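You operate a simulated robot arm through the tools that you are given. There is no shell and no other tool.

The job below is to be done with a simulated robot arm. You get a single attempt, and the scene is never put back.

TASK
Zip the pad shut, fold its flap over and roll the fluff off.
Fine: use the lint roller and stand it back on its spot. What is to be rubbed or washed off counts as gone when no trace of it is left.

It is judged by the outcome, as a careful person would: the job done as asked, and still so three seconds after it is handed in. It fails if anything else is knocked over, pushed out of place, dropped, spilled or broken. Flat cloth is picked up by pressing the open fingertips on it (5 to 10 N) and closing them slowly along it; thin cloth reads only 2 to 8 mm in the jaws.

THE ROBOT
A 7-joint arm with a two-finger parallel gripper, fixed in place. Base frame: the origin is on the floor under the middle of its stand, x ahead of it, y to its left, z up; the work surface is at about z = 800. Units: mm, rad, N and s.
With the tool pointing down near the work surface it reaches from about 520 to 960 mm from the base axis. Its first joint turns from -2.897 to 2.897 rad. Payload 3.91 kg.
The TCP is the grasp point between the finger pads, 30 mm short of the fingertips. In the tool frame z runs along the fingers and y along their closing line. The gripper opens to 110 mm. The fingers are 20 mm wide and 10 mm thick; the gripper's body (48 by 112 mm) begins 55 mm behind the TCP.
Orientation is told as [roll, pitch, yaw] about the base's x, y, z axes, in that order, counted from this pose: with the fingers straight down and closing along the base's y, the tool's x points along the base's -x, its y along +y and its z along -z.

THE INTERFACE
- The arm moves only by the tool step_arm. Its argument "deltas" is a list of rows, each an object (a shift or turn left out is 0, a gripper value left out holds the last) with "jaw": the closure in counts, from 0 (fully open) to 255 (shut); "dp": the shift along the base's x, y, z in mm, a list of three; "delta_rot": the turn, a rotation vector about the base's x, y, z in rad, a list of three. In form: [{"jaw": jaw, "dp": [x, y, z], "delta_rot": [rx, ry, rz]}, ...]. A call has 1 to 20 rows; each row is the pose to reach, as a shift and turn from the pose commanded when the call began. Rows are played at 5 a second. More than 50 mm and 0.15 rad between two rows, or a gripper value outside its range, and nothing of the call is played. A pose out of reach is approached as far as the arm can. The call stops where the force on the tool passes 40 N (or 10 N more than at its start, if that is more) or the arm is blocked; 0.2 s more then pass. Each finger travels about 72 mm/s and halts on what it meets, pressing with about 33 N; the grip force reading is that of the motor and also rises with nothing between the fingers. The clock runs only during rows and for 0.2 s after the last one: add rows that repeat a pose to give the fingers time. It gives the time, the measured TCP pose, the force on the tool (base axes), the opening and the grip force at its end, in the units of the frame above (readings bear some noise), with the torque about the TCP (base axes, N m) and any sound that the robot's microphone picked up, and new pictures: "views" is both (left out), scene, wrist or none.
- Cameras (640 x 400 px; columns grow to the right, rows downward): "scene" is fixed at [44.7, -507.3, 1424.2]; the picture's right is [0.34, -0.94, 0.00], its down [-0.50, -0.18, -0.85] and it looks along [0.80, 0.29, -0.53] (base axes); focal length 348 px, centre (320, 200). "wrist" rides on the gripper at [72, 17, -103] in the tool frame; the picture's right is [-0.23, 0.97, 0.00], its down [-0.76, -0.18, -0.62] and it looks along [-0.61, -0.14, 0.78] (tool axes); focal length 222 px, centre (320, 200). There is no depth. A picture from a camera that has moved, and an enlarged one, comes with that camera's place and axes in the base frame and with its lens. The place of the scene camera against the robot may be out by one fixed shift of up to 12 mm in any direction.
- slide_trunk(by): slides the trunk up (or, below 0, down) by that many mm; the arm rides with it, the base frame stays. It gives what a move gives, with no picture.
- close_up(camera, box): a new picture of the part [left, top, right, bottom] of that camera's present view, enlarged. The clock stands still meanwhile.
- close_job(): hands the job in; it is judged then, once.

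Nothing tells you positions but the pictures and the camera data. Unless the task says otherwise, let go and move clear before handing in.

The tools are called after ">>>" by a JSON object that holds its "name" and its "arguments". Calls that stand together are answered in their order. step_arm: Moves the arm, as the interface text tells. Its arguments: {"type":"object","properties":{"deltas":{"type":"array","items":{"type":"object","properties":{"jaw":{"type":"number"},"dp":{"type":"array","items":{"type":"number"}},"delta_rot":{"type":"array","items":{"type":"number"}}}}},"views":{"type":"string","enum":["both","scene","wrist","none"]}},"required":["deltas"]} The other tools are called the same way: slide_trunk (by) moves the trunk up or down; close_up (camera, box) takes an enlarged picture of a part of a camera's view; close_job () hands the job in.

At the start:

```text
time: 0.0
tool_pos: [567.7, -349.5, 1139.3]
ee_rot: [0.0, 0.0, -0.001]
contact_force: [0.5, -1.2, -0.8]
moment: [0.01, 0.02, 0.01]
grip_width: 110.1
finger_force: 0.2
trunk travel left (down, up): [-625.0, 57.0]
```

scene: 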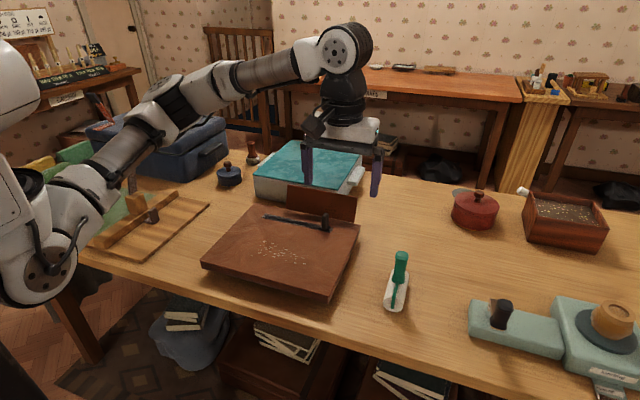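
wrist: 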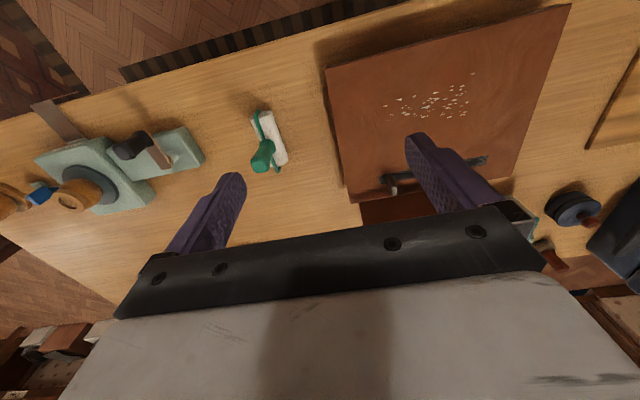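

I see a brown pad with a zip and an upright flap at its far side, fluff on the pad, and a green-handled lint roller lying/standing to the right. I'll take enlarged pictures first to understand the parts.

>>> {"name": "close_up", "arguments": {"camera": "scene", "box": [190, 170, 370, 310]}}

>>> {"name": "close_up", "arguments": {"camera": "scene", "box": [360, 230, 440, 330]}}

>>> {"name": "close_up", "arguments": {"camera": "wrist", "box": [320, 0, 600, 230]}}

>>> {"name": "close_up", "arguments": {"camera": "scene", "box": [440, 170, 640, 400]}}

```text
2.86 times, centred on (280, 240) of scene
camera zoom: at [44.7, -507.3, 1424.2], right [0.34, -0.94, 0.0], down [-0.5, -0.18, -0.85], along [0.8, 0.29, -0.53], focal length 995 px, centre (434, 86)
```

zoom: 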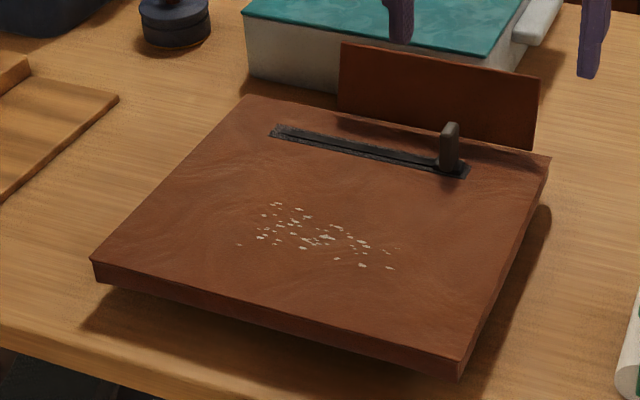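

```text
4.00 times, centred on (400, 280) of scene
camera zoom: at [44.7, -507.3, 1424.2], right [0.34, -0.94, 0.0], down [-0.5, -0.18, -0.85], along [0.8, 0.29, -0.53], focal length 1392 px, centre (0, -120)
```

zoom: 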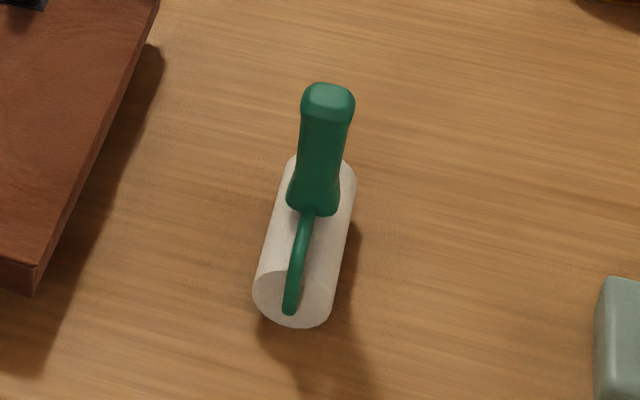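

```text
1.74 times, centred on (460, 115) of wrist
camera zoom: at [495.4, -331.3, 1241.7], right [0.23, 0.97, 0.0], down [0.76, -0.18, 0.62], along [0.61, -0.14, -0.78], focal length 386 px, centre (76, 348)
```

zoom: 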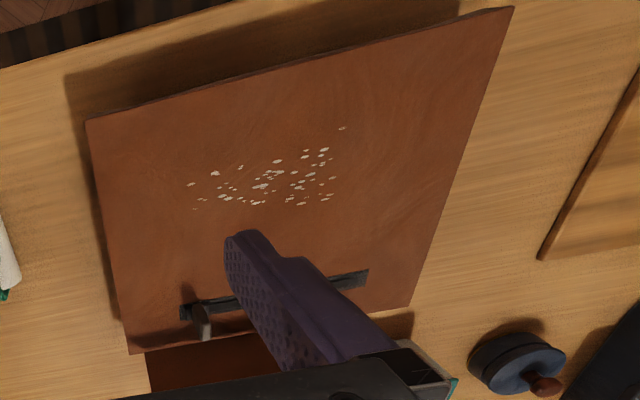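

```text
1.74 times, centred on (540, 285) of scene
camera zoom: at [44.7, -507.3, 1424.2], right [0.34, -0.94, 0.0], down [-0.5, -0.18, -0.85], along [0.8, 0.29, -0.53], focal length 605 px, centre (-63, 52)
```

zoom: 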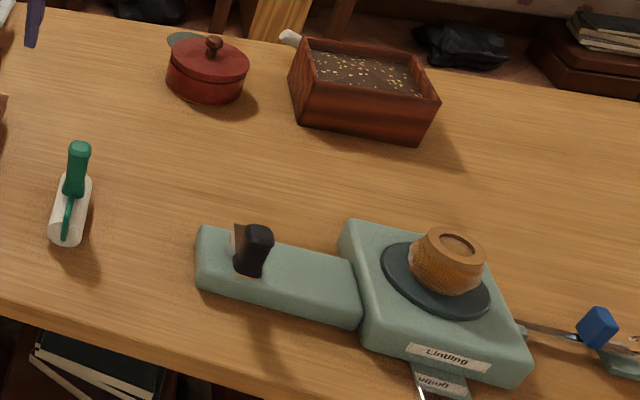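

The pad is a leather-like slab around x 560–850, y −340–0, with the zip track near x≈798 (slider at its right end, y≈−250), flap standing at the far edge and fluff near (655, −172). The roller stands near (650, −477) with its handle upright. I'll look more closely before moving.

>>> {"name": "close_up", "arguments": {"camera": "scene", "box": [250, 200, 350, 262]}}

>>> {"name": "close_up", "arguments": {"camera": "scene", "box": [540, 330, 640, 400]}}

>>> {"name": "step_arm", "arguments": {"deltas": [{"jaw": 0, "dp": [0, 50, 0]}, {"dp": [0, 100, 0]}, {"dp": [0, 150, 0]}, {"dp": [0, 200, 0]}, {"dp": [-10, 240, 0]}], "views": "both"}}

```text
6.40 times, centred on (300, 231) of scene
camera zoom: at [44.7, -507.3, 1424.2], right [0.34, -0.94, 0.0], down [-0.5, -0.18, -0.85], along [0.8, 0.29, -0.53], focal length 2228 px, centre (448, 2)
```

zoom: 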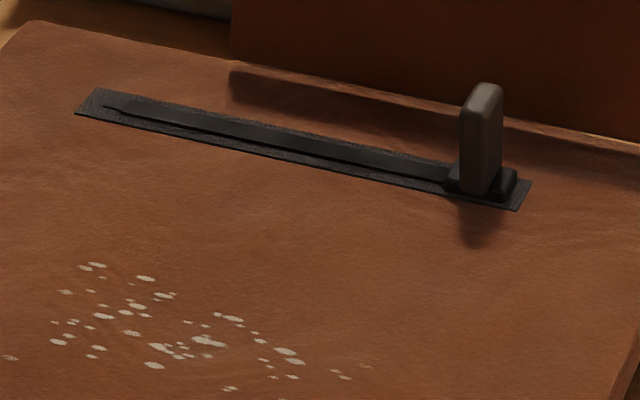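

```text
5.71 times, centred on (590, 365) of scene
camera zoom: at [44.7, -507.3, 1424.2], right [0.34, -0.94, 0.0], down [-0.5, -0.18, -0.85], along [0.8, 0.29, -0.53], focal length 1989 px, centre (-1223, -743)
```

zoom: 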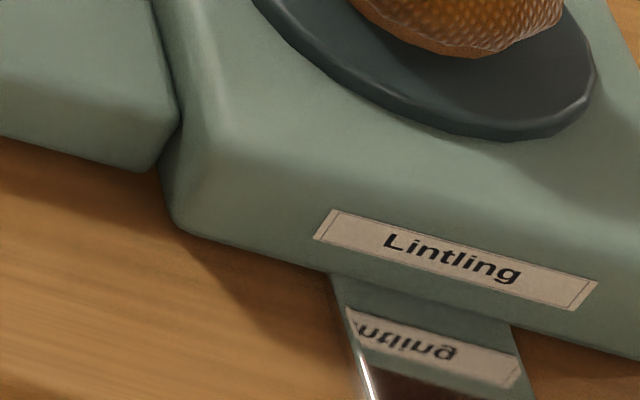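

```text
time: 1.2
tool_pos: [556.3, -108.5, 1139.4]
ee_rot: [0.0, 0.0, -0.001]
contact_force: [1.2, -0.2, 0.8]
moment: [-0.03, -0.05, -0.01]
grip_width: 109.9
finger_force: 0.1
trunk travel left (down, up): [-625.0, 57.0]
camera wrist: at [484.8, -90.2, 1241.8], right [0.23, 0.97, 0.0], down [0.76, -0.18, 0.62], along [0.61, -0.14, -0.78], focal length 222 px, centre (320, 200)
```

scene: 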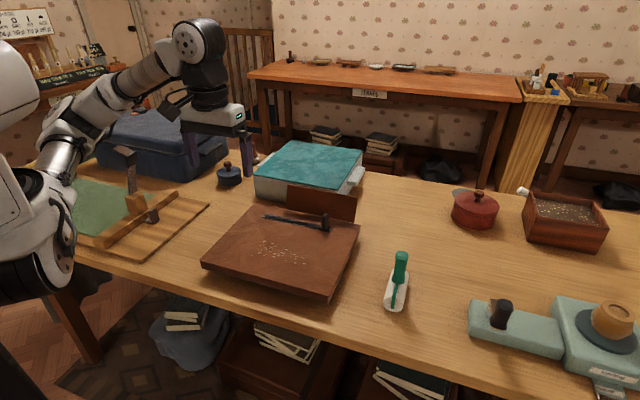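
wrist: 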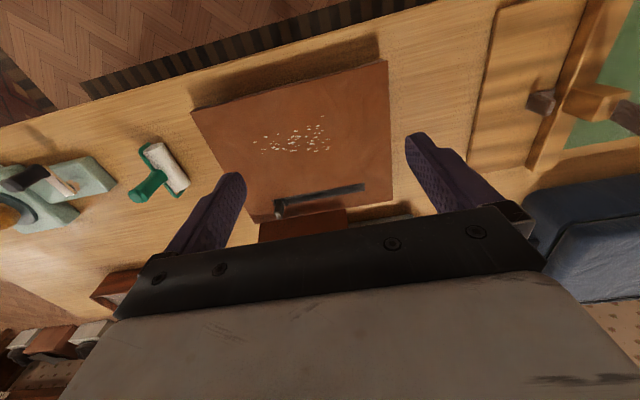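

The wrist camera now shows the pad, zip and roller from another side. I'll zoom in to triangulate.

>>> {"name": "close_up", "arguments": {"camera": "wrist", "box": [180, 50, 420, 250]}}

>>> {"name": "close_up", "arguments": {"camera": "wrist", "box": [110, 120, 210, 220]}}

>>> {"name": "close_up", "arguments": {"camera": "wrist", "box": [240, 170, 400, 260]}}

```text
2.00 times, centred on (300, 150) of wrist
camera zoom: at [484.8, -90.2, 1241.8], right [0.23, 0.97, 0.0], down [0.76, -0.18, 0.62], along [0.61, -0.14, -0.78], focal length 444 px, centre (360, 300)
```

zoom: 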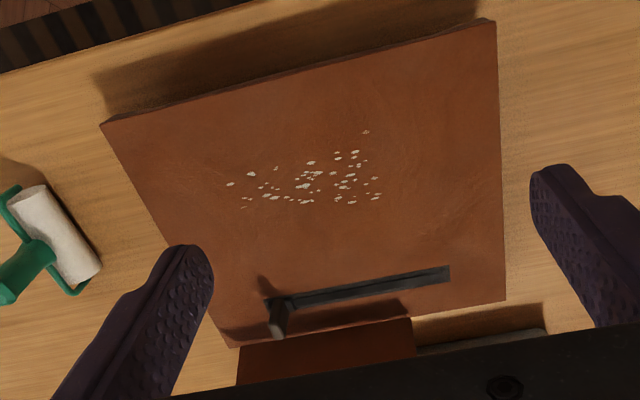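

```text
4.00 times, centred on (160, 170) of wrist
camera zoom: at [484.8, -90.2, 1241.8], right [0.23, 0.97, 0.0], down [0.76, -0.18, 0.62], along [0.61, -0.14, -0.78], focal length 888 px, centre (960, 320)
```

zoom: 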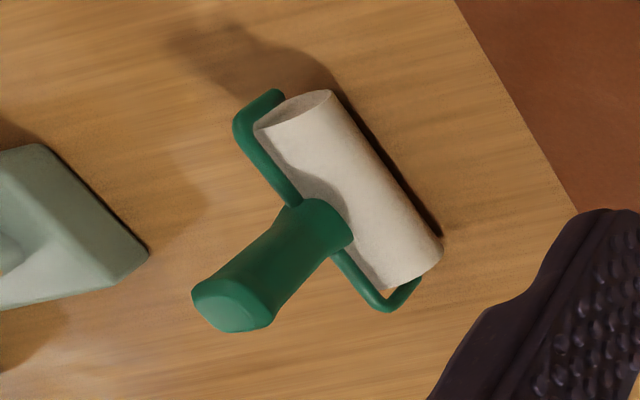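

```text
4.00 times, centred on (320, 215) of wrist
camera zoom: at [484.8, -90.2, 1241.8], right [0.23, 0.97, 0.0], down [0.76, -0.18, 0.62], along [0.61, -0.14, -0.78], focal length 888 px, centre (320, 140)
```

zoom: 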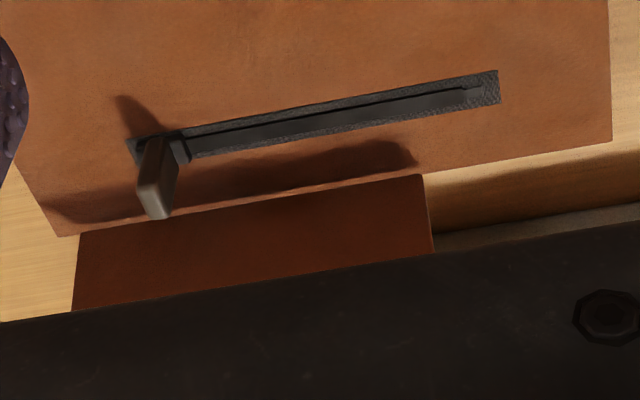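

The roller has a two-armed yoke with an upright handle; its axis runs along x. Next I move lower for a close triangulation of the zip slider (near (795, −253)).

>>> {"name": "step_arm", "arguments": {"deltas": [{"dp": [25, -28, -30]}, {"dp": [50, -56, -60]}, {"dp": [75, -84, -90]}, {"dp": [98, -112, -125]}, {"dp": [98, -112, -139]}], "views": "wrist"}}

>>> {"name": "close_up", "arguments": {"camera": "wrist", "box": [240, 120, 400, 220]}}

```text
refused: row 4 steps farther than a row can; nothing moved
```

```text
4.00 times, centred on (320, 170) of wrist
camera zoom: at [484.8, -90.2, 1241.8], right [0.23, 0.97, 0.0], down [0.76, -0.18, 0.62], along [0.61, -0.14, -0.78], focal length 888 px, centre (320, 320)
```

zoom: 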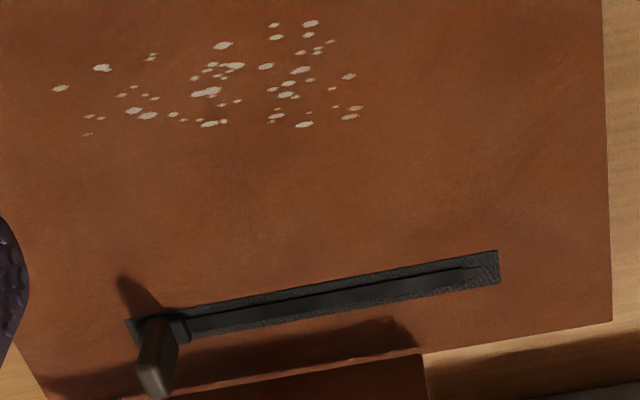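

The step was too long in one row; I'll split it more finely and go to the viewing pose.

>>> {"name": "step_arm", "arguments": {"deltas": [{"dp": [20, -22, -28]}, {"dp": [40, -44, -56]}, {"dp": [60, -68, -84]}, {"dp": [80, -90, -112]}, {"dp": [98, -112, -139]}, {"dp": [98, -112, -139]}], "views": "wrist"}}

>>> {"name": "close_up", "arguments": {"camera": "wrist", "box": [240, 140, 400, 240]}}

```text
time: 2.6
tool_pos: [657.8, -221.5, 1000.9]
ee_rot: [0.0, 0.0, -0.001]
contact_force: [0.9, -1.1, 0.7]
moment: [0.03, -0.04, 0.01]
grip_width: 109.5
finger_force: 0.1
trunk travel left (down, up): [-625.0, 57.0]
camera wrist: at [584.3, -203.3, 1102.7], right [0.23, 0.97, 0.0], down [0.76, -0.18, 0.62], along [0.61, -0.14, -0.78], focal length 222 px, centre (320, 200)
```

wrist: 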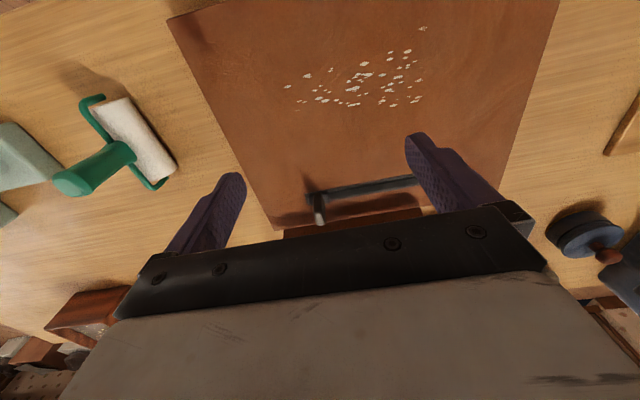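

```text
4.00 times, centred on (320, 190) of wrist
camera zoom: at [584.3, -203.3, 1102.7], right [0.23, 0.97, 0.0], down [0.76, -0.18, 0.62], along [0.61, -0.14, -0.78], focal length 888 px, centre (320, 240)
```

zoom: 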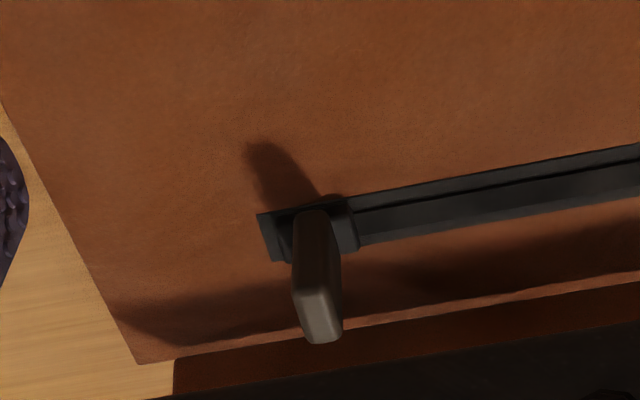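

The pad's top lies near z≈830–835; the slider's tab (about 10×16 mm, top at z≈883) stands at about (791, −251). I'll move above it and look again before descending.

>>> {"name": "step_arm", "arguments": {"deltas": [{"dp": [40, -10, 0]}, {"dp": [80, -20, 0]}, {"dp": [115, -29, 0]}, {"dp": [133, -29.5, -10]}, {"dp": [133, -29.5, -50]}, {"dp": [133, -29.5, -50]}], "views": "both"}}

>>> {"name": "close_up", "arguments": {"camera": "scene", "box": [240, 130, 400, 250]}}

>>> {"name": "close_up", "arguments": {"camera": "wrist", "box": [200, 100, 480, 275]}}

```text
time: 4.0
tool_pos: [790.2, -250.5, 951.5]
ee_rot: [0.0, -0.001, 0.0]
contact_force: [0.5, 0.5, -0.1]
moment: [0.0, 0.0, -0.03]
grip_width: 110.2
finger_force: 0.1
trunk travel left (down, up): [-625.0, 57.0]
camera wrist: at [717.3, -233.0, 1053.6], right [0.23, 0.97, 0.0], down [0.76, -0.18, 0.62], along [0.61, -0.14, -0.78], focal length 222 px, centre (320, 200)
```

scene: 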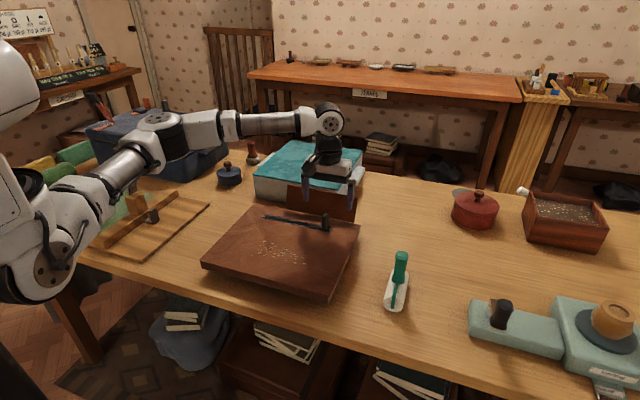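
wrist: 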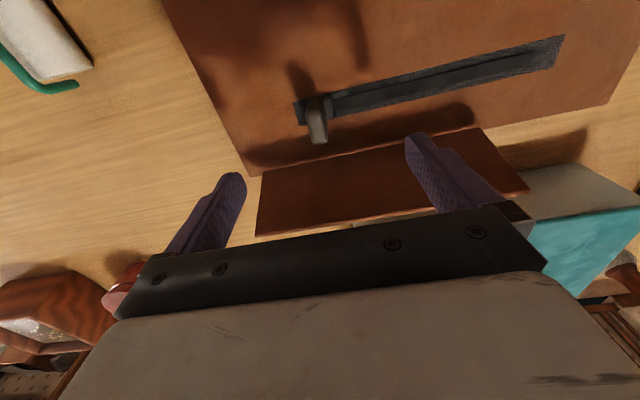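

```text
3.33 times, centred on (320, 190) of scene
camera zoom: at [44.7, -507.3, 1424.2], right [0.34, -0.94, 0.0], down [-0.5, -0.18, -0.85], along [0.8, 0.29, -0.53], focal length 1160 px, centre (320, 233)
```

zoom: 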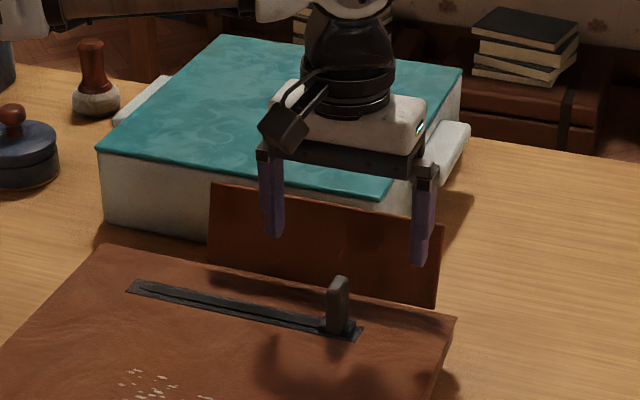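

```text
2.29 times, centred on (340, 188) of wrist
camera zoom: at [717.3, -233.0, 1053.6], right [0.23, 0.97, 0.0], down [0.76, -0.18, 0.62], along [0.61, -0.14, -0.78], focal length 508 px, centre (274, 229)
```

zoom: 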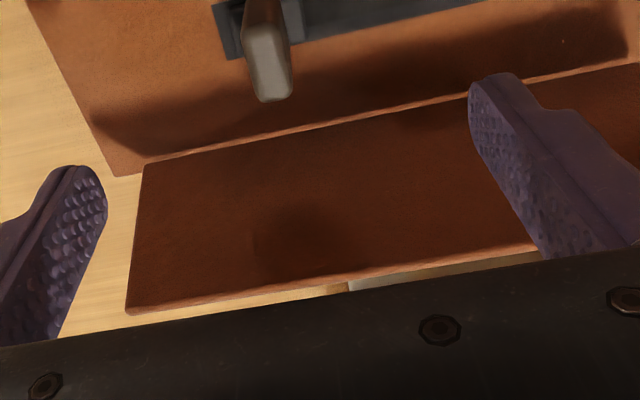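

Triangulating between wrist views puts the pad's top at z≈850, the track at x≈775, and the tab at about (774, −247) with its top near z≈901. I'll shift to it, descend with fingers open on both sides, and check.

>>> {"name": "step_arm", "arguments": {"deltas": [{"dp": [-16, 3, 0]}, {"dp": [-16, 3, 0]}, {"dp": [-16, 3, -20]}, {"dp": [-16, 3, -40]}, {"dp": [-16, 3, -57]}, {"dp": [-16, 3, -57]}], "views": "both"}}

>>> {"name": "close_up", "arguments": {"camera": "scene", "box": [260, 150, 390, 250]}}

>>> {"name": "close_up", "arguments": {"camera": "wrist", "box": [200, 50, 480, 225]}}

```text
time: 5.4
tool_pos: [773.2, -247.6, 892.0]
ee_rot: [-0.001, 0.001, 0.0]
contact_force: [0.5, 1.3, -0.5]
moment: [-0.02, -0.02, -0.01]
grip_width: 110.1
finger_force: 0.0
trunk travel left (down, up): [-625.0, 57.0]
camera wrist: at [700.6, -229.7, 995.7], right [0.23, 0.97, 0.0], down [0.76, -0.18, 0.62], along [0.61, -0.14, -0.78], focal length 222 px, centre (320, 200)
```

scene: 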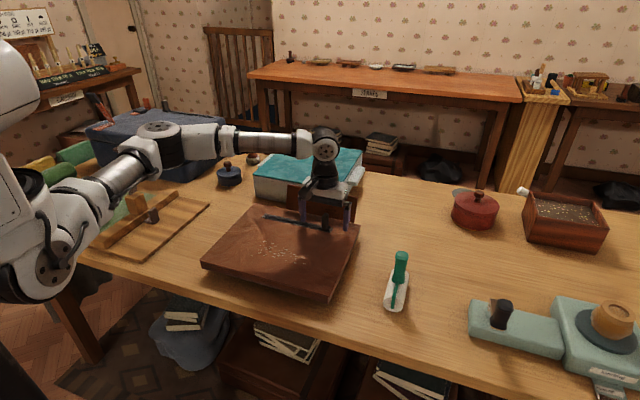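
wrist: 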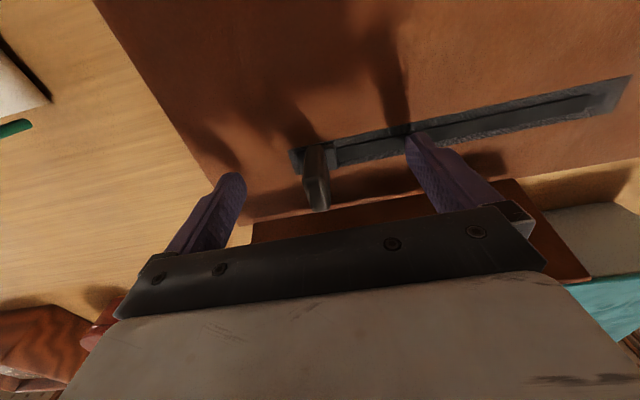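

```text
4.00 times, centred on (325, 200) of scene
camera zoom: at [44.7, -507.3, 1424.2], right [0.34, -0.94, 0.0], down [-0.5, -0.18, -0.85], along [0.8, 0.29, -0.53], focal length 1392 px, centre (300, 200)
```

zoom: 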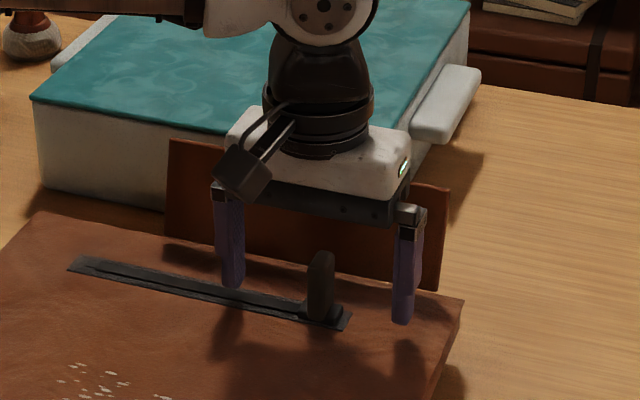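

```text
2.29 times, centred on (340, 138) of wrist
camera zoom: at [700.6, -229.7, 995.7], right [0.23, 0.97, 0.0], down [0.76, -0.18, 0.62], along [0.61, -0.14, -0.78], focal length 508 px, centre (274, 343)
```

zoom: 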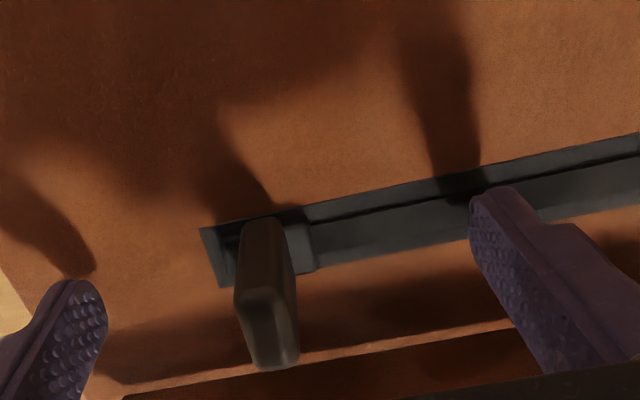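

The tab is between the open fingers and level with the zip line. I'll close gently on it.

>>> {"name": "step_arm", "arguments": {"deltas": [{"jaw": 100}, {"jaw": 180}, {"jaw": 220}, {"jaw": 255}, {"jaw": 255}, {"jaw": 255}], "views": "both"}}

>>> {"name": "close_up", "arguments": {"camera": "scene", "box": [260, 150, 390, 250]}}

```text
time: 6.8
tool_pos: [773.9, -247.3, 894.1]
ee_rot: [0.0, 0.001, 0.001]
contact_force: [-0.3, -0.9, 0.7]
moment: [-0.01, -0.02, -0.01]
grip_width: 12.4
finger_force: 33.3
trunk travel left (down, up): [-625.0, 57.0]
camera wrist: at [700.8, -229.6, 996.0], right [0.23, 0.97, 0.0], down [0.76, -0.18, 0.62], along [0.61, -0.14, -0.78], focal length 222 px, centre (320, 200)
```

scene: 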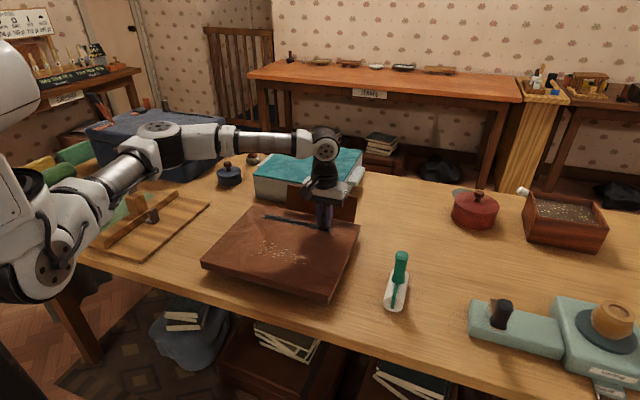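
wrist: 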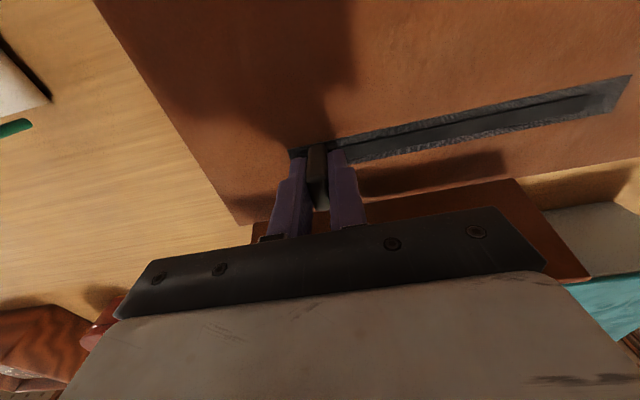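

```text
4.00 times, centred on (325, 200) of scene
camera zoom: at [44.7, -507.3, 1424.2], right [0.34, -0.94, 0.0], down [-0.5, -0.18, -0.85], along [0.8, 0.29, -0.53], focal length 1392 px, centre (300, 200)
```

zoom: 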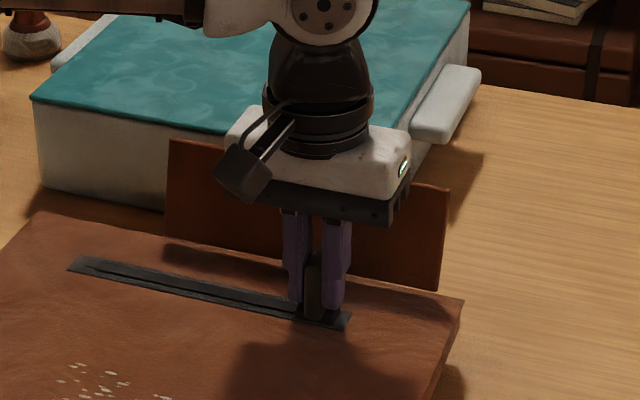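

The tab is held (12.4 mm). I'll start sliding it along the track toward +y, slowly, and check force and sound.

>>> {"name": "step_arm", "arguments": {"deltas": [{"dp": [0, 5, 0]}, {"dp": [0, 12, 0]}, {"dp": [0, 20, 0]}, {"dp": [0, 28, 0]}, {"dp": [0, 36, 0]}, {"dp": [0, 36, 0]}], "views": "both"}}

>>> {"name": "close_up", "arguments": {"camera": "scene", "box": [250, 150, 380, 250]}}

```text
time: 8.2
tool_pos: [772.2, -210.8, 894.1]
ee_rot: [0.001, 0.0, 0.0]
contact_force: [2.6, -0.5, 1.7]
moment: [0.03, -0.08, 0.01]
grip_width: 12.1
finger_force: 33.4
trunk travel left (down, up): [-625.0, 57.0]
camera wrist: at [700.6, -193.5, 995.9], right [0.23, 0.97, 0.0], down [0.76, -0.18, 0.62], along [0.61, -0.14, -0.78], focal length 222 px, centre (320, 200)
```

scene: 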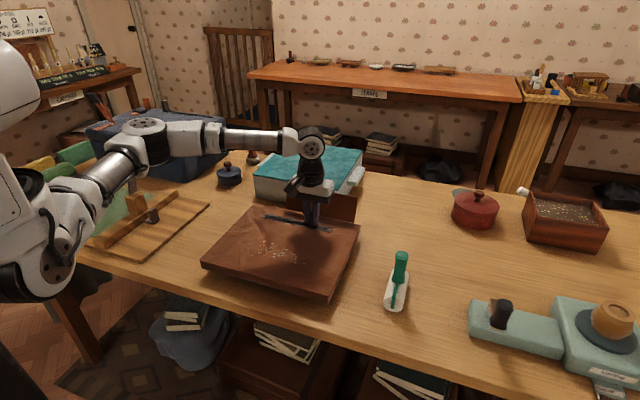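
wrist: 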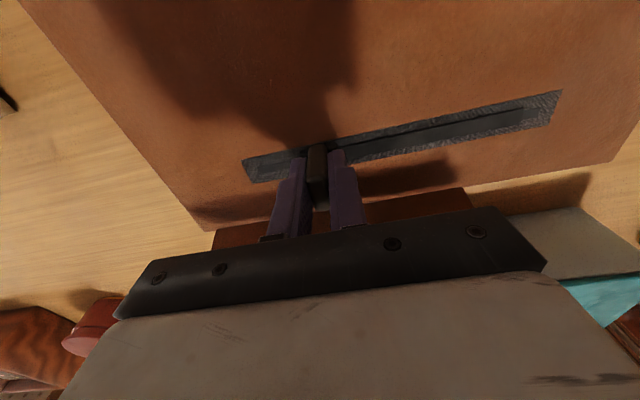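

```text
4.00 times, centred on (315, 200) of scene
camera zoom: at [44.7, -507.3, 1424.2], right [0.34, -0.94, 0.0], down [-0.5, -0.18, -0.85], along [0.8, 0.29, -0.53], focal length 1392 px, centre (340, 200)
```

zoom: 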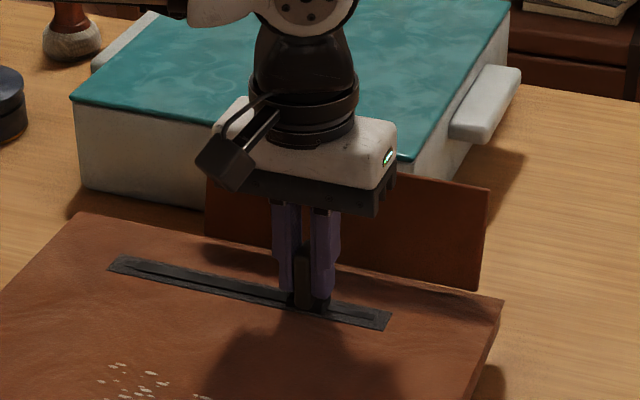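

The slider follows with almost no resistance. I continue toward the left end.

>>> {"name": "step_arm", "arguments": {"deltas": [{"dp": [0, 10, 0]}, {"dp": [0, 20, 0]}, {"dp": [0, 30, 0]}, {"dp": [0, 40, 0]}, {"dp": [0, 50, 0]}, {"dp": [0, 60, 0]}, {"dp": [0, 70, 0]}, {"dp": [0, 80, 0]}, {"dp": [0, 90, 0]}, {"dp": [0, 100, 0]}, {"dp": [0, 110, 0]}, {"dp": [0, 110, 0]}], "views": "both"}}

>>> {"name": "close_up", "arguments": {"camera": "scene", "box": [230, 150, 360, 250]}}

```text
time: 10.8
tool_pos: [772.5, -101.5, 893.3]
ee_rot: [0.0, 0.0, 0.0]
contact_force: [7.5, -1.4, 3.5]
moment: [0.0, -0.49, 0.0]
grip_width: 12.2
finger_force: 33.1
trunk travel left (down, up): [-625.0, 57.0]
camera wrist: at [700.4, -83.8, 996.0], right [0.23, 0.97, 0.0], down [0.76, -0.18, 0.62], along [0.61, -0.14, -0.78], focal length 222 px, centre (320, 200)
```

scene: 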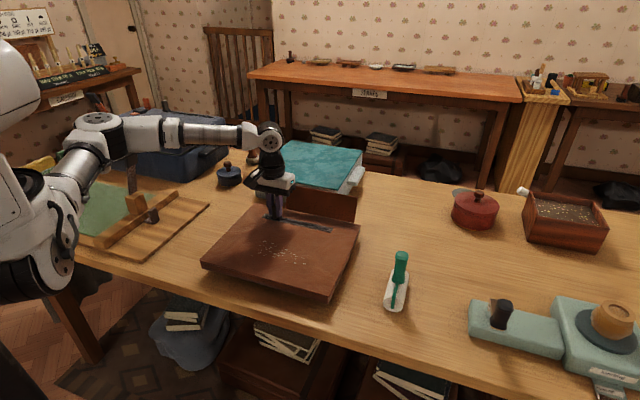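
wrist: 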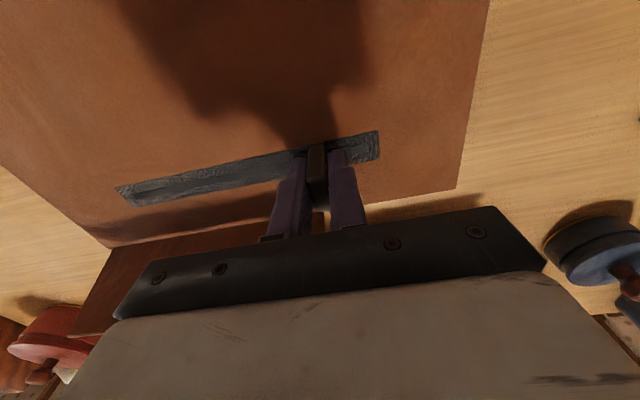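

```text
4.00 times, centred on (295, 200) of scene
camera zoom: at [44.7, -507.3, 1424.2], right [0.34, -0.94, 0.0], down [-0.5, -0.18, -0.85], along [0.8, 0.29, -0.53], focal length 1392 px, centre (420, 200)
```

zoom: 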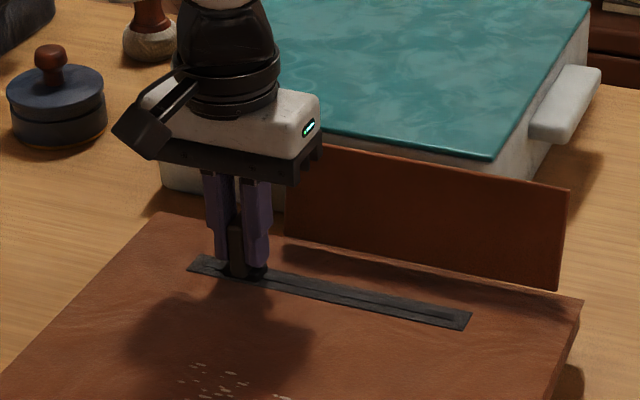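

The slider is nearly at the left end; a small sideways force suggests the track is slightly skewed, so I'll ease +x as I finish in small steps.

>>> {"name": "step_arm", "arguments": {"deltas": [{"dp": [1.5, 3, 0]}, {"dp": [1.5, 6, 0]}, {"dp": [1.5, 9, 0]}, {"dp": [1.5, 12, 0]}, {"dp": [1.5, 15, 0]}, {"dp": [1.5, 18, 0]}, {"dp": [1.5, 18, 0]}], "views": "wrist"}}

>>> {"name": "close_up", "arguments": {"camera": "scene", "box": [230, 150, 360, 250]}}

>>> {"name": "close_up", "arguments": {"camera": "wrist", "box": [220, 80, 420, 230]}}

```text
time: 12.4
tool_pos: [773.3, -83.0, 893.4]
ee_rot: [0.0, 0.0, 0.001]
contact_force: [-5.9, -1.0, 1.2]
moment: [-0.06, 0.59, -0.1]
grip_width: 12.0
finger_force: 32.8
trunk travel left (down, up): [-625.0, 57.0]
camera wrist: at [701.4, -65.8, 996.0], right [0.23, 0.97, 0.0], down [0.76, -0.18, 0.62], along [0.61, -0.14, -0.78], focal length 222 px, centre (320, 200)
```

wrist: 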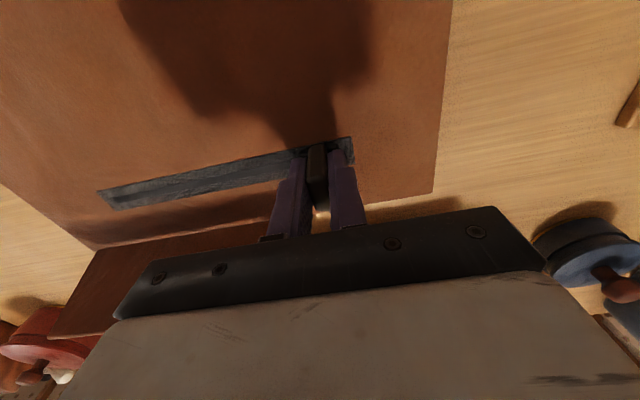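

```text
4.00 times, centred on (295, 200) of scene
camera zoom: at [44.7, -507.3, 1424.2], right [0.34, -0.94, 0.0], down [-0.5, -0.18, -0.85], along [0.8, 0.29, -0.53], focal length 1392 px, centre (420, 200)
```

zoom: 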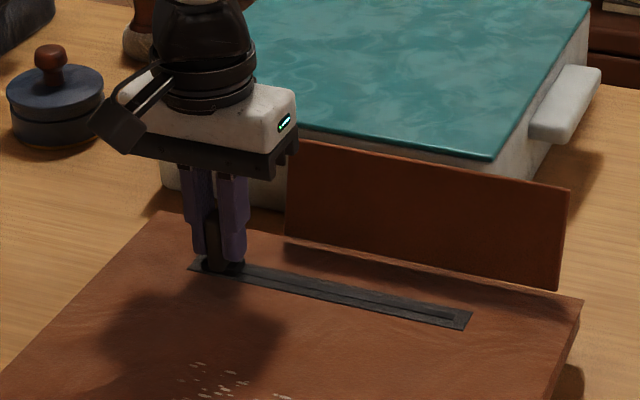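

```text
2.67 times, centred on (320, 155) of wrist
camera zoom: at [701.4, -65.8, 996.0], right [0.23, 0.97, 0.0], down [0.76, -0.18, 0.62], along [0.61, -0.14, -0.78], focal length 592 px, centre (320, 320)
```

zoom: 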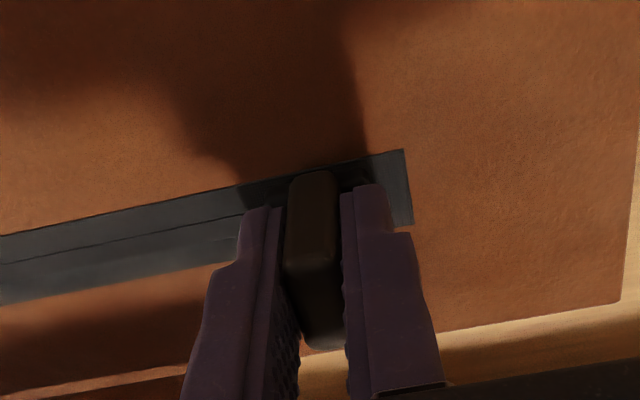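

Still no end stop felt. I'll nudge a bit further in 2 mm steps until it stops.

>>> {"name": "step_arm", "arguments": {"deltas": [{"dp": [-0.7, 2, 0]}, {"dp": [-0.7, 4, 0]}, {"dp": [-0.7, 6, 0]}, {"dp": [-0.7, 6, 0]}], "views": "none"}}

```text
time: 13.4
tool_pos: [773.1, -77.4, 892.3]
ee_rot: [0.001, -0.002, -0.001]
contact_force: [2.6, -3.4, 1.3]
moment: [-0.04, -0.23, 0.02]
grip_width: 11.9
finger_force: 32.7
trunk travel left (down, up): [-625.0, 57.0]
```

>>> {"name": "step_arm", "arguments": {"deltas": [{"dp": [0, 1.5, 0]}, {"dp": [0, 3, 0]}, {"dp": [0, 4, 0]}, {"dp": [0, 4, 0]}], "views": "wrist"}}

>>> {"name": "close_up", "arguments": {"camera": "wrist", "box": [220, 80, 420, 230]}}

```text
time: 14.4
tool_pos: [772.7, -74.9, 892.9]
ee_rot: [-0.001, 0.0, -0.002]
contact_force: [-0.7, -5.2, 0.7]
moment: [-0.05, -0.32, -0.01]
grip_width: 12.3
finger_force: 33.2
trunk travel left (down, up): [-625.0, 57.0]
camera wrist: at [700.6, -56.3, 996.0], right [0.23, 0.97, 0.0], down [0.76, -0.18, 0.62], along [0.61, -0.14, -0.78], focal length 222 px, centre (320, 200)
```

wrist: 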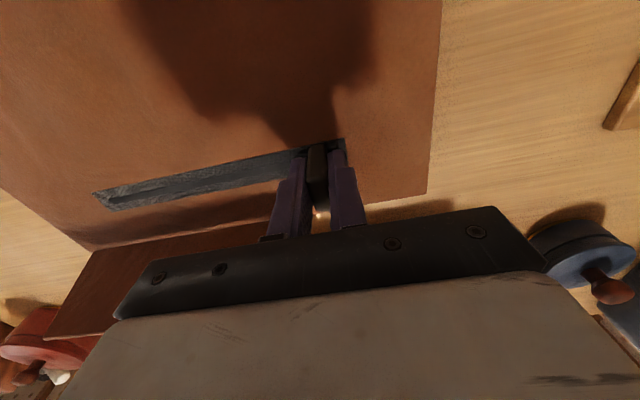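

```text
2.67 times, centred on (320, 155) of wrist
camera zoom: at [700.6, -56.3, 996.0], right [0.23, 0.97, 0.0], down [0.76, -0.18, 0.62], along [0.61, -0.14, -0.78], focal length 592 px, centre (320, 320)
```

zoom: 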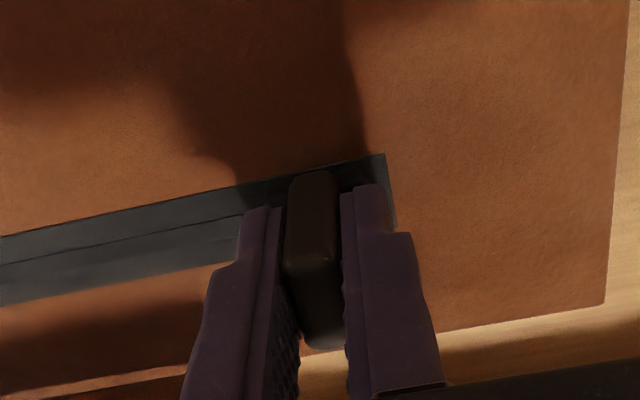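

A light resistance builds up; I'll press a little further to make sure it's at the end stop.

>>> {"name": "step_arm", "arguments": {"deltas": [{"dp": [0, 1.5, 0]}, {"dp": [0, 3, 0]}, {"dp": [0, 4.5, 0]}, {"dp": [0, 6, 0]}, {"dp": [0, 6, 0]}], "views": "wrist"}}

>>> {"name": "close_up", "arguments": {"camera": "wrist", "box": [220, 80, 420, 230]}}

```text
time: 15.6
tool_pos: [774.3, -67.9, 894.4]
ee_rot: [-0.001, 0.0, 0.0]
contact_force: [0.8, -4.3, 1.2]
moment: [-0.03, 0.06, 0.22]
grip_width: 12.1
finger_force: 33.0
trunk travel left (down, up): [-625.0, 57.0]
camera wrist: at [700.9, -49.9, 995.9], right [0.23, 0.97, 0.0], down [0.76, -0.18, 0.62], along [0.61, -0.14, -0.78], focal length 222 px, centre (320, 200)
```

wrist: 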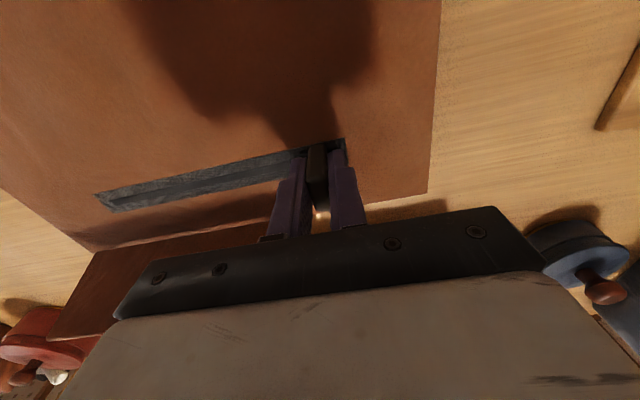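

```text
2.67 times, centred on (320, 155) of wrist
camera zoom: at [700.9, -49.9, 995.9], right [0.23, 0.97, 0.0], down [0.76, -0.18, 0.62], along [0.61, -0.14, -0.78], focal length 592 px, centre (320, 320)
```

zoom: 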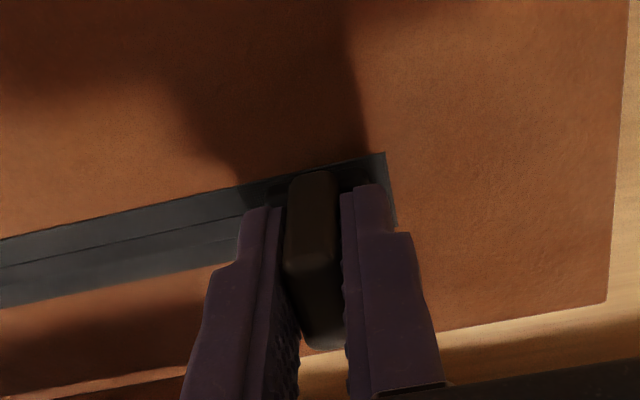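

The pad itself seems to have crept a few millimetres with the last push, so the slider is at its stop. I'll release, lift clear and compare the pad with the first picture.

>>> {"name": "step_arm", "arguments": {"deltas": [{"jaw": 200}, {"jaw": 150}, {"jaw": 100}, {"dp": [0, 0, 30]}, {"dp": [0, 0, 70]}, {"dp": [0, 0, 110]}, {"dp": [-40, 0, 130]}, {"dp": [-80, 0, 140]}, {"dp": [-120, 20, 140]}, {"dp": [-150, 60, 140]}, {"dp": [-150, 100, 140]}, {"dp": [-150, 100, 140]}], "views": "both"}}

>>> {"name": "close_up", "arguments": {"camera": "scene", "box": [190, 170, 370, 310]}}

>>> {"name": "close_up", "arguments": {"camera": "scene", "box": [250, 200, 350, 262]}}

```text
time: 18.2
tool_pos: [624.1, 33.0, 1033.8]
ee_rot: [0.0, 0.0, 0.0]
contact_force: [0.5, 0.3, 0.6]
moment: [0.01, 0.0, -0.03]
grip_width: 66.8
finger_force: 0.0
trunk travel left (down, up): [-625.0, 57.0]
camera wrist: at [551.4, 50.4, 1135.6], right [0.23, 0.97, 0.0], down [0.76, -0.18, 0.62], along [0.61, -0.14, -0.78], focal length 222 px, centre (320, 200)
```

scene: 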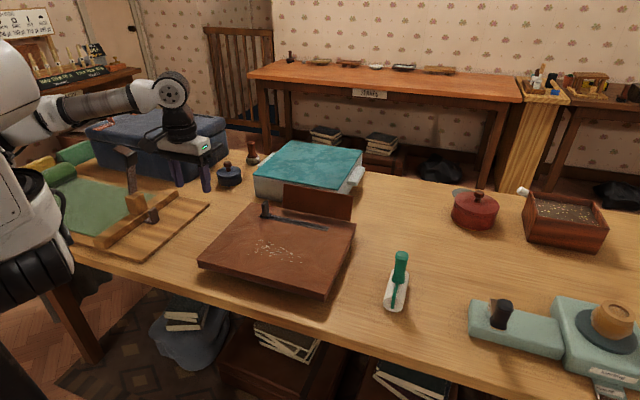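
wrist: 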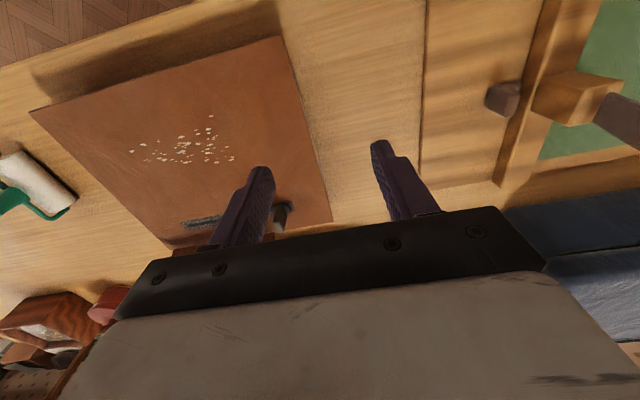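

```text
2.86 times, centred on (280, 240) of scene
camera zoom: at [44.7, -507.3, 1424.2], right [0.34, -0.94, 0.0], down [-0.5, -0.18, -0.85], along [0.8, 0.29, -0.53], focal length 995 px, centre (434, 86)
```

zoom: 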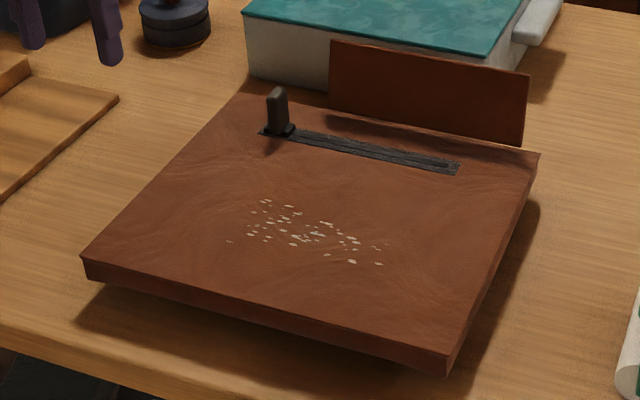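

```text
6.40 times, centred on (300, 231) of scene
camera zoom: at [44.7, -507.3, 1424.2], right [0.34, -0.94, 0.0], down [-0.5, -0.18, -0.85], along [0.8, 0.29, -0.53], focal length 2228 px, centre (448, 2)
```

zoom: 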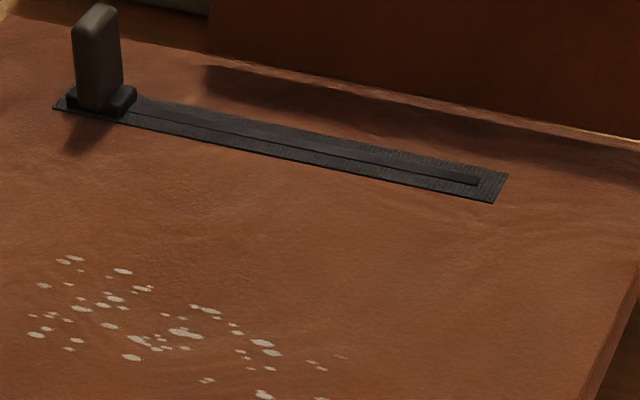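

The zip is shut (slider at the left end); the pad has shifted roughly 9 mm to +y, which I can nudge back later. Next I look at the flap from above to find its top edge and hinge.

>>> {"name": "step_arm", "arguments": {"deltas": [{"jaw": 100, "dp": [30, -40, 0]}, {"dp": [60, -80, 0]}, {"dp": [90, -115, 0]}, {"dp": [120, -150, 0]}, {"dp": [150, -185, 0]}, {"dp": [176, -208, -10]}, {"dp": [176, -208, -34], "jaw": 0}, {"dp": [176, -208, -34]}], "views": "both"}}

>>> {"name": "close_up", "arguments": {"camera": "wrist", "box": [180, 50, 500, 250]}}

>>> {"name": "close_up", "arguments": {"camera": "scene", "box": [250, 130, 380, 230]}}

```text
time: 20.0
tool_pos: [801.1, -175.0, 998.9]
ee_rot: [-0.002, 0.001, 0.0]
contact_force: [0.3, -0.1, -0.7]
moment: [-0.02, 0.0, 0.03]
grip_width: 110.0
finger_force: 0.0
trunk travel left (down, up): [-625.0, 57.0]
camera wrist: at [728.2, -158.2, 1101.7], right [0.23, 0.97, 0.0], down [0.76, -0.18, 0.62], along [0.61, -0.14, -0.78], focal length 222 px, centre (320, 200)
```

scene: 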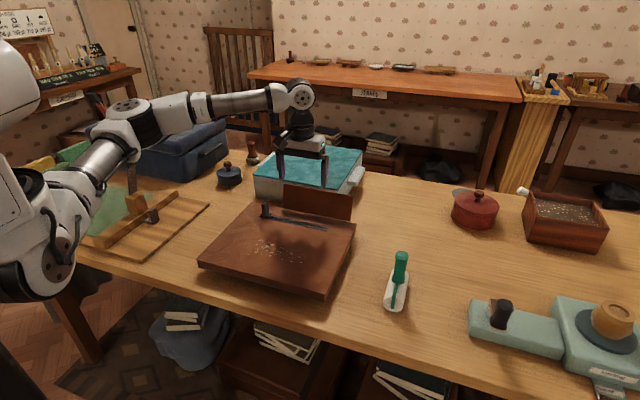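
wrist: 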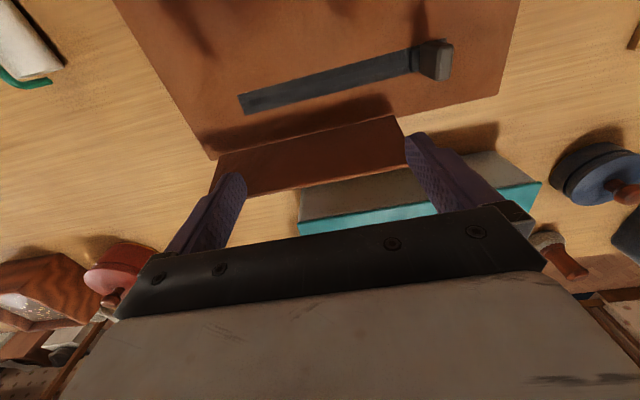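

```text
2.00 times, centred on (340, 150) of wrist
camera zoom: at [728.2, -158.2, 1101.7], right [0.23, 0.97, 0.0], down [0.76, -0.18, 0.62], along [0.61, -0.14, -0.78], focal length 444 px, centre (280, 300)
```

zoom: 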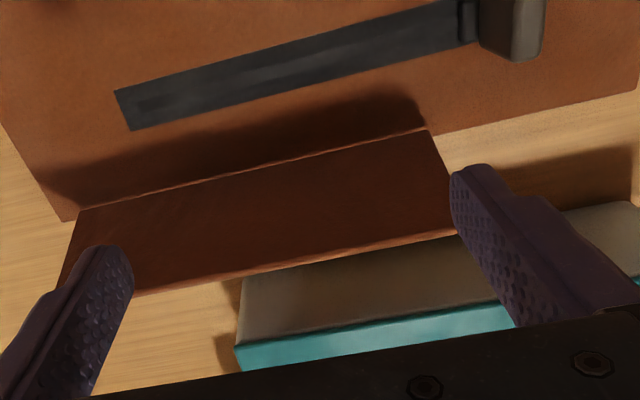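

```text
4.00 times, centred on (315, 180) of scene
camera zoom: at [44.7, -507.3, 1424.2], right [0.34, -0.94, 0.0], down [-0.5, -0.18, -0.85], along [0.8, 0.29, -0.53], focal length 1392 px, centre (340, 280)
```

zoom: 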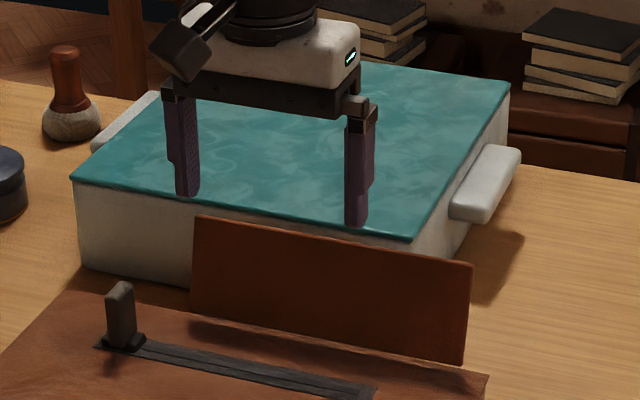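

The flap hinges at about x≈826, z≈850, spanning y −311 to −97, with its top leaning back to about (848, 923). I'll go over it with closed fingers, lower behind it and push it forward and down.

>>> {"name": "step_arm", "arguments": {"deltas": [{"jaw": 120, "dp": [30, -15, 10]}, {"jaw": 255, "dp": [60, -29, 10]}, {"dp": [86, -29, 10]}, {"dp": [86, -29, 0]}, {"dp": [86, -29, -25]}, {"dp": [86, -29, -50]}, {"dp": [86, -29, -77]}, {"dp": [86, -29, -77]}], "views": "both"}}

>>> {"name": "close_up", "arguments": {"camera": "scene", "box": [250, 130, 380, 230]}}

```text
time: 21.8
tool_pos: [885.8, -203.9, 923.3]
ee_rot: [0.001, 0.0, 0.001]
contact_force: [-0.1, 0.9, 0.0]
moment: [0.03, 0.0, -0.01]
grip_width: 0.0
finger_force: 32.7
trunk travel left (down, up): [-625.0, 57.0]
camera wrist: at [812.9, -186.4, 1025.5], right [0.23, 0.97, 0.0], down [0.76, -0.18, 0.62], along [0.61, -0.14, -0.78], focal length 222 px, centre (320, 200)
```

scene: 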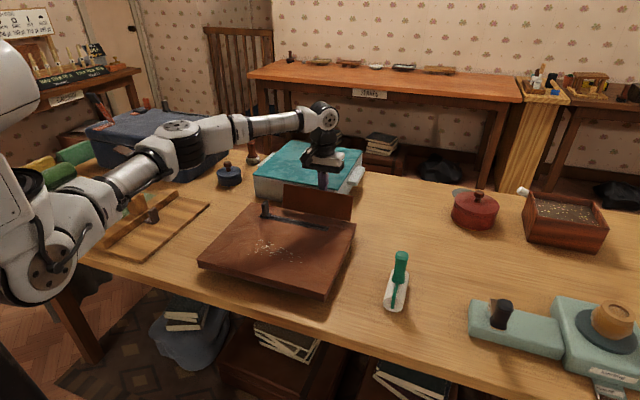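
wrist: 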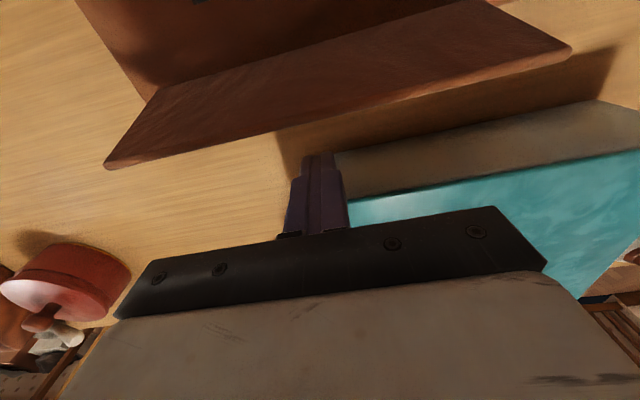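

```text
4.00 times, centred on (315, 180) of scene
camera zoom: at [44.7, -507.3, 1424.2], right [0.34, -0.94, 0.0], down [-0.5, -0.18, -0.85], along [0.8, 0.29, -0.53], focal length 1392 px, centre (340, 280)
```

zoom: 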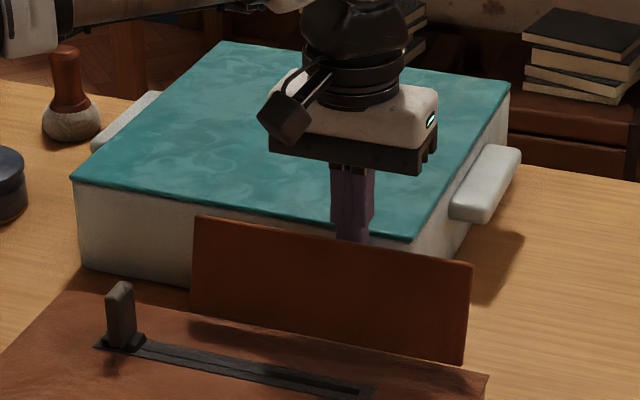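

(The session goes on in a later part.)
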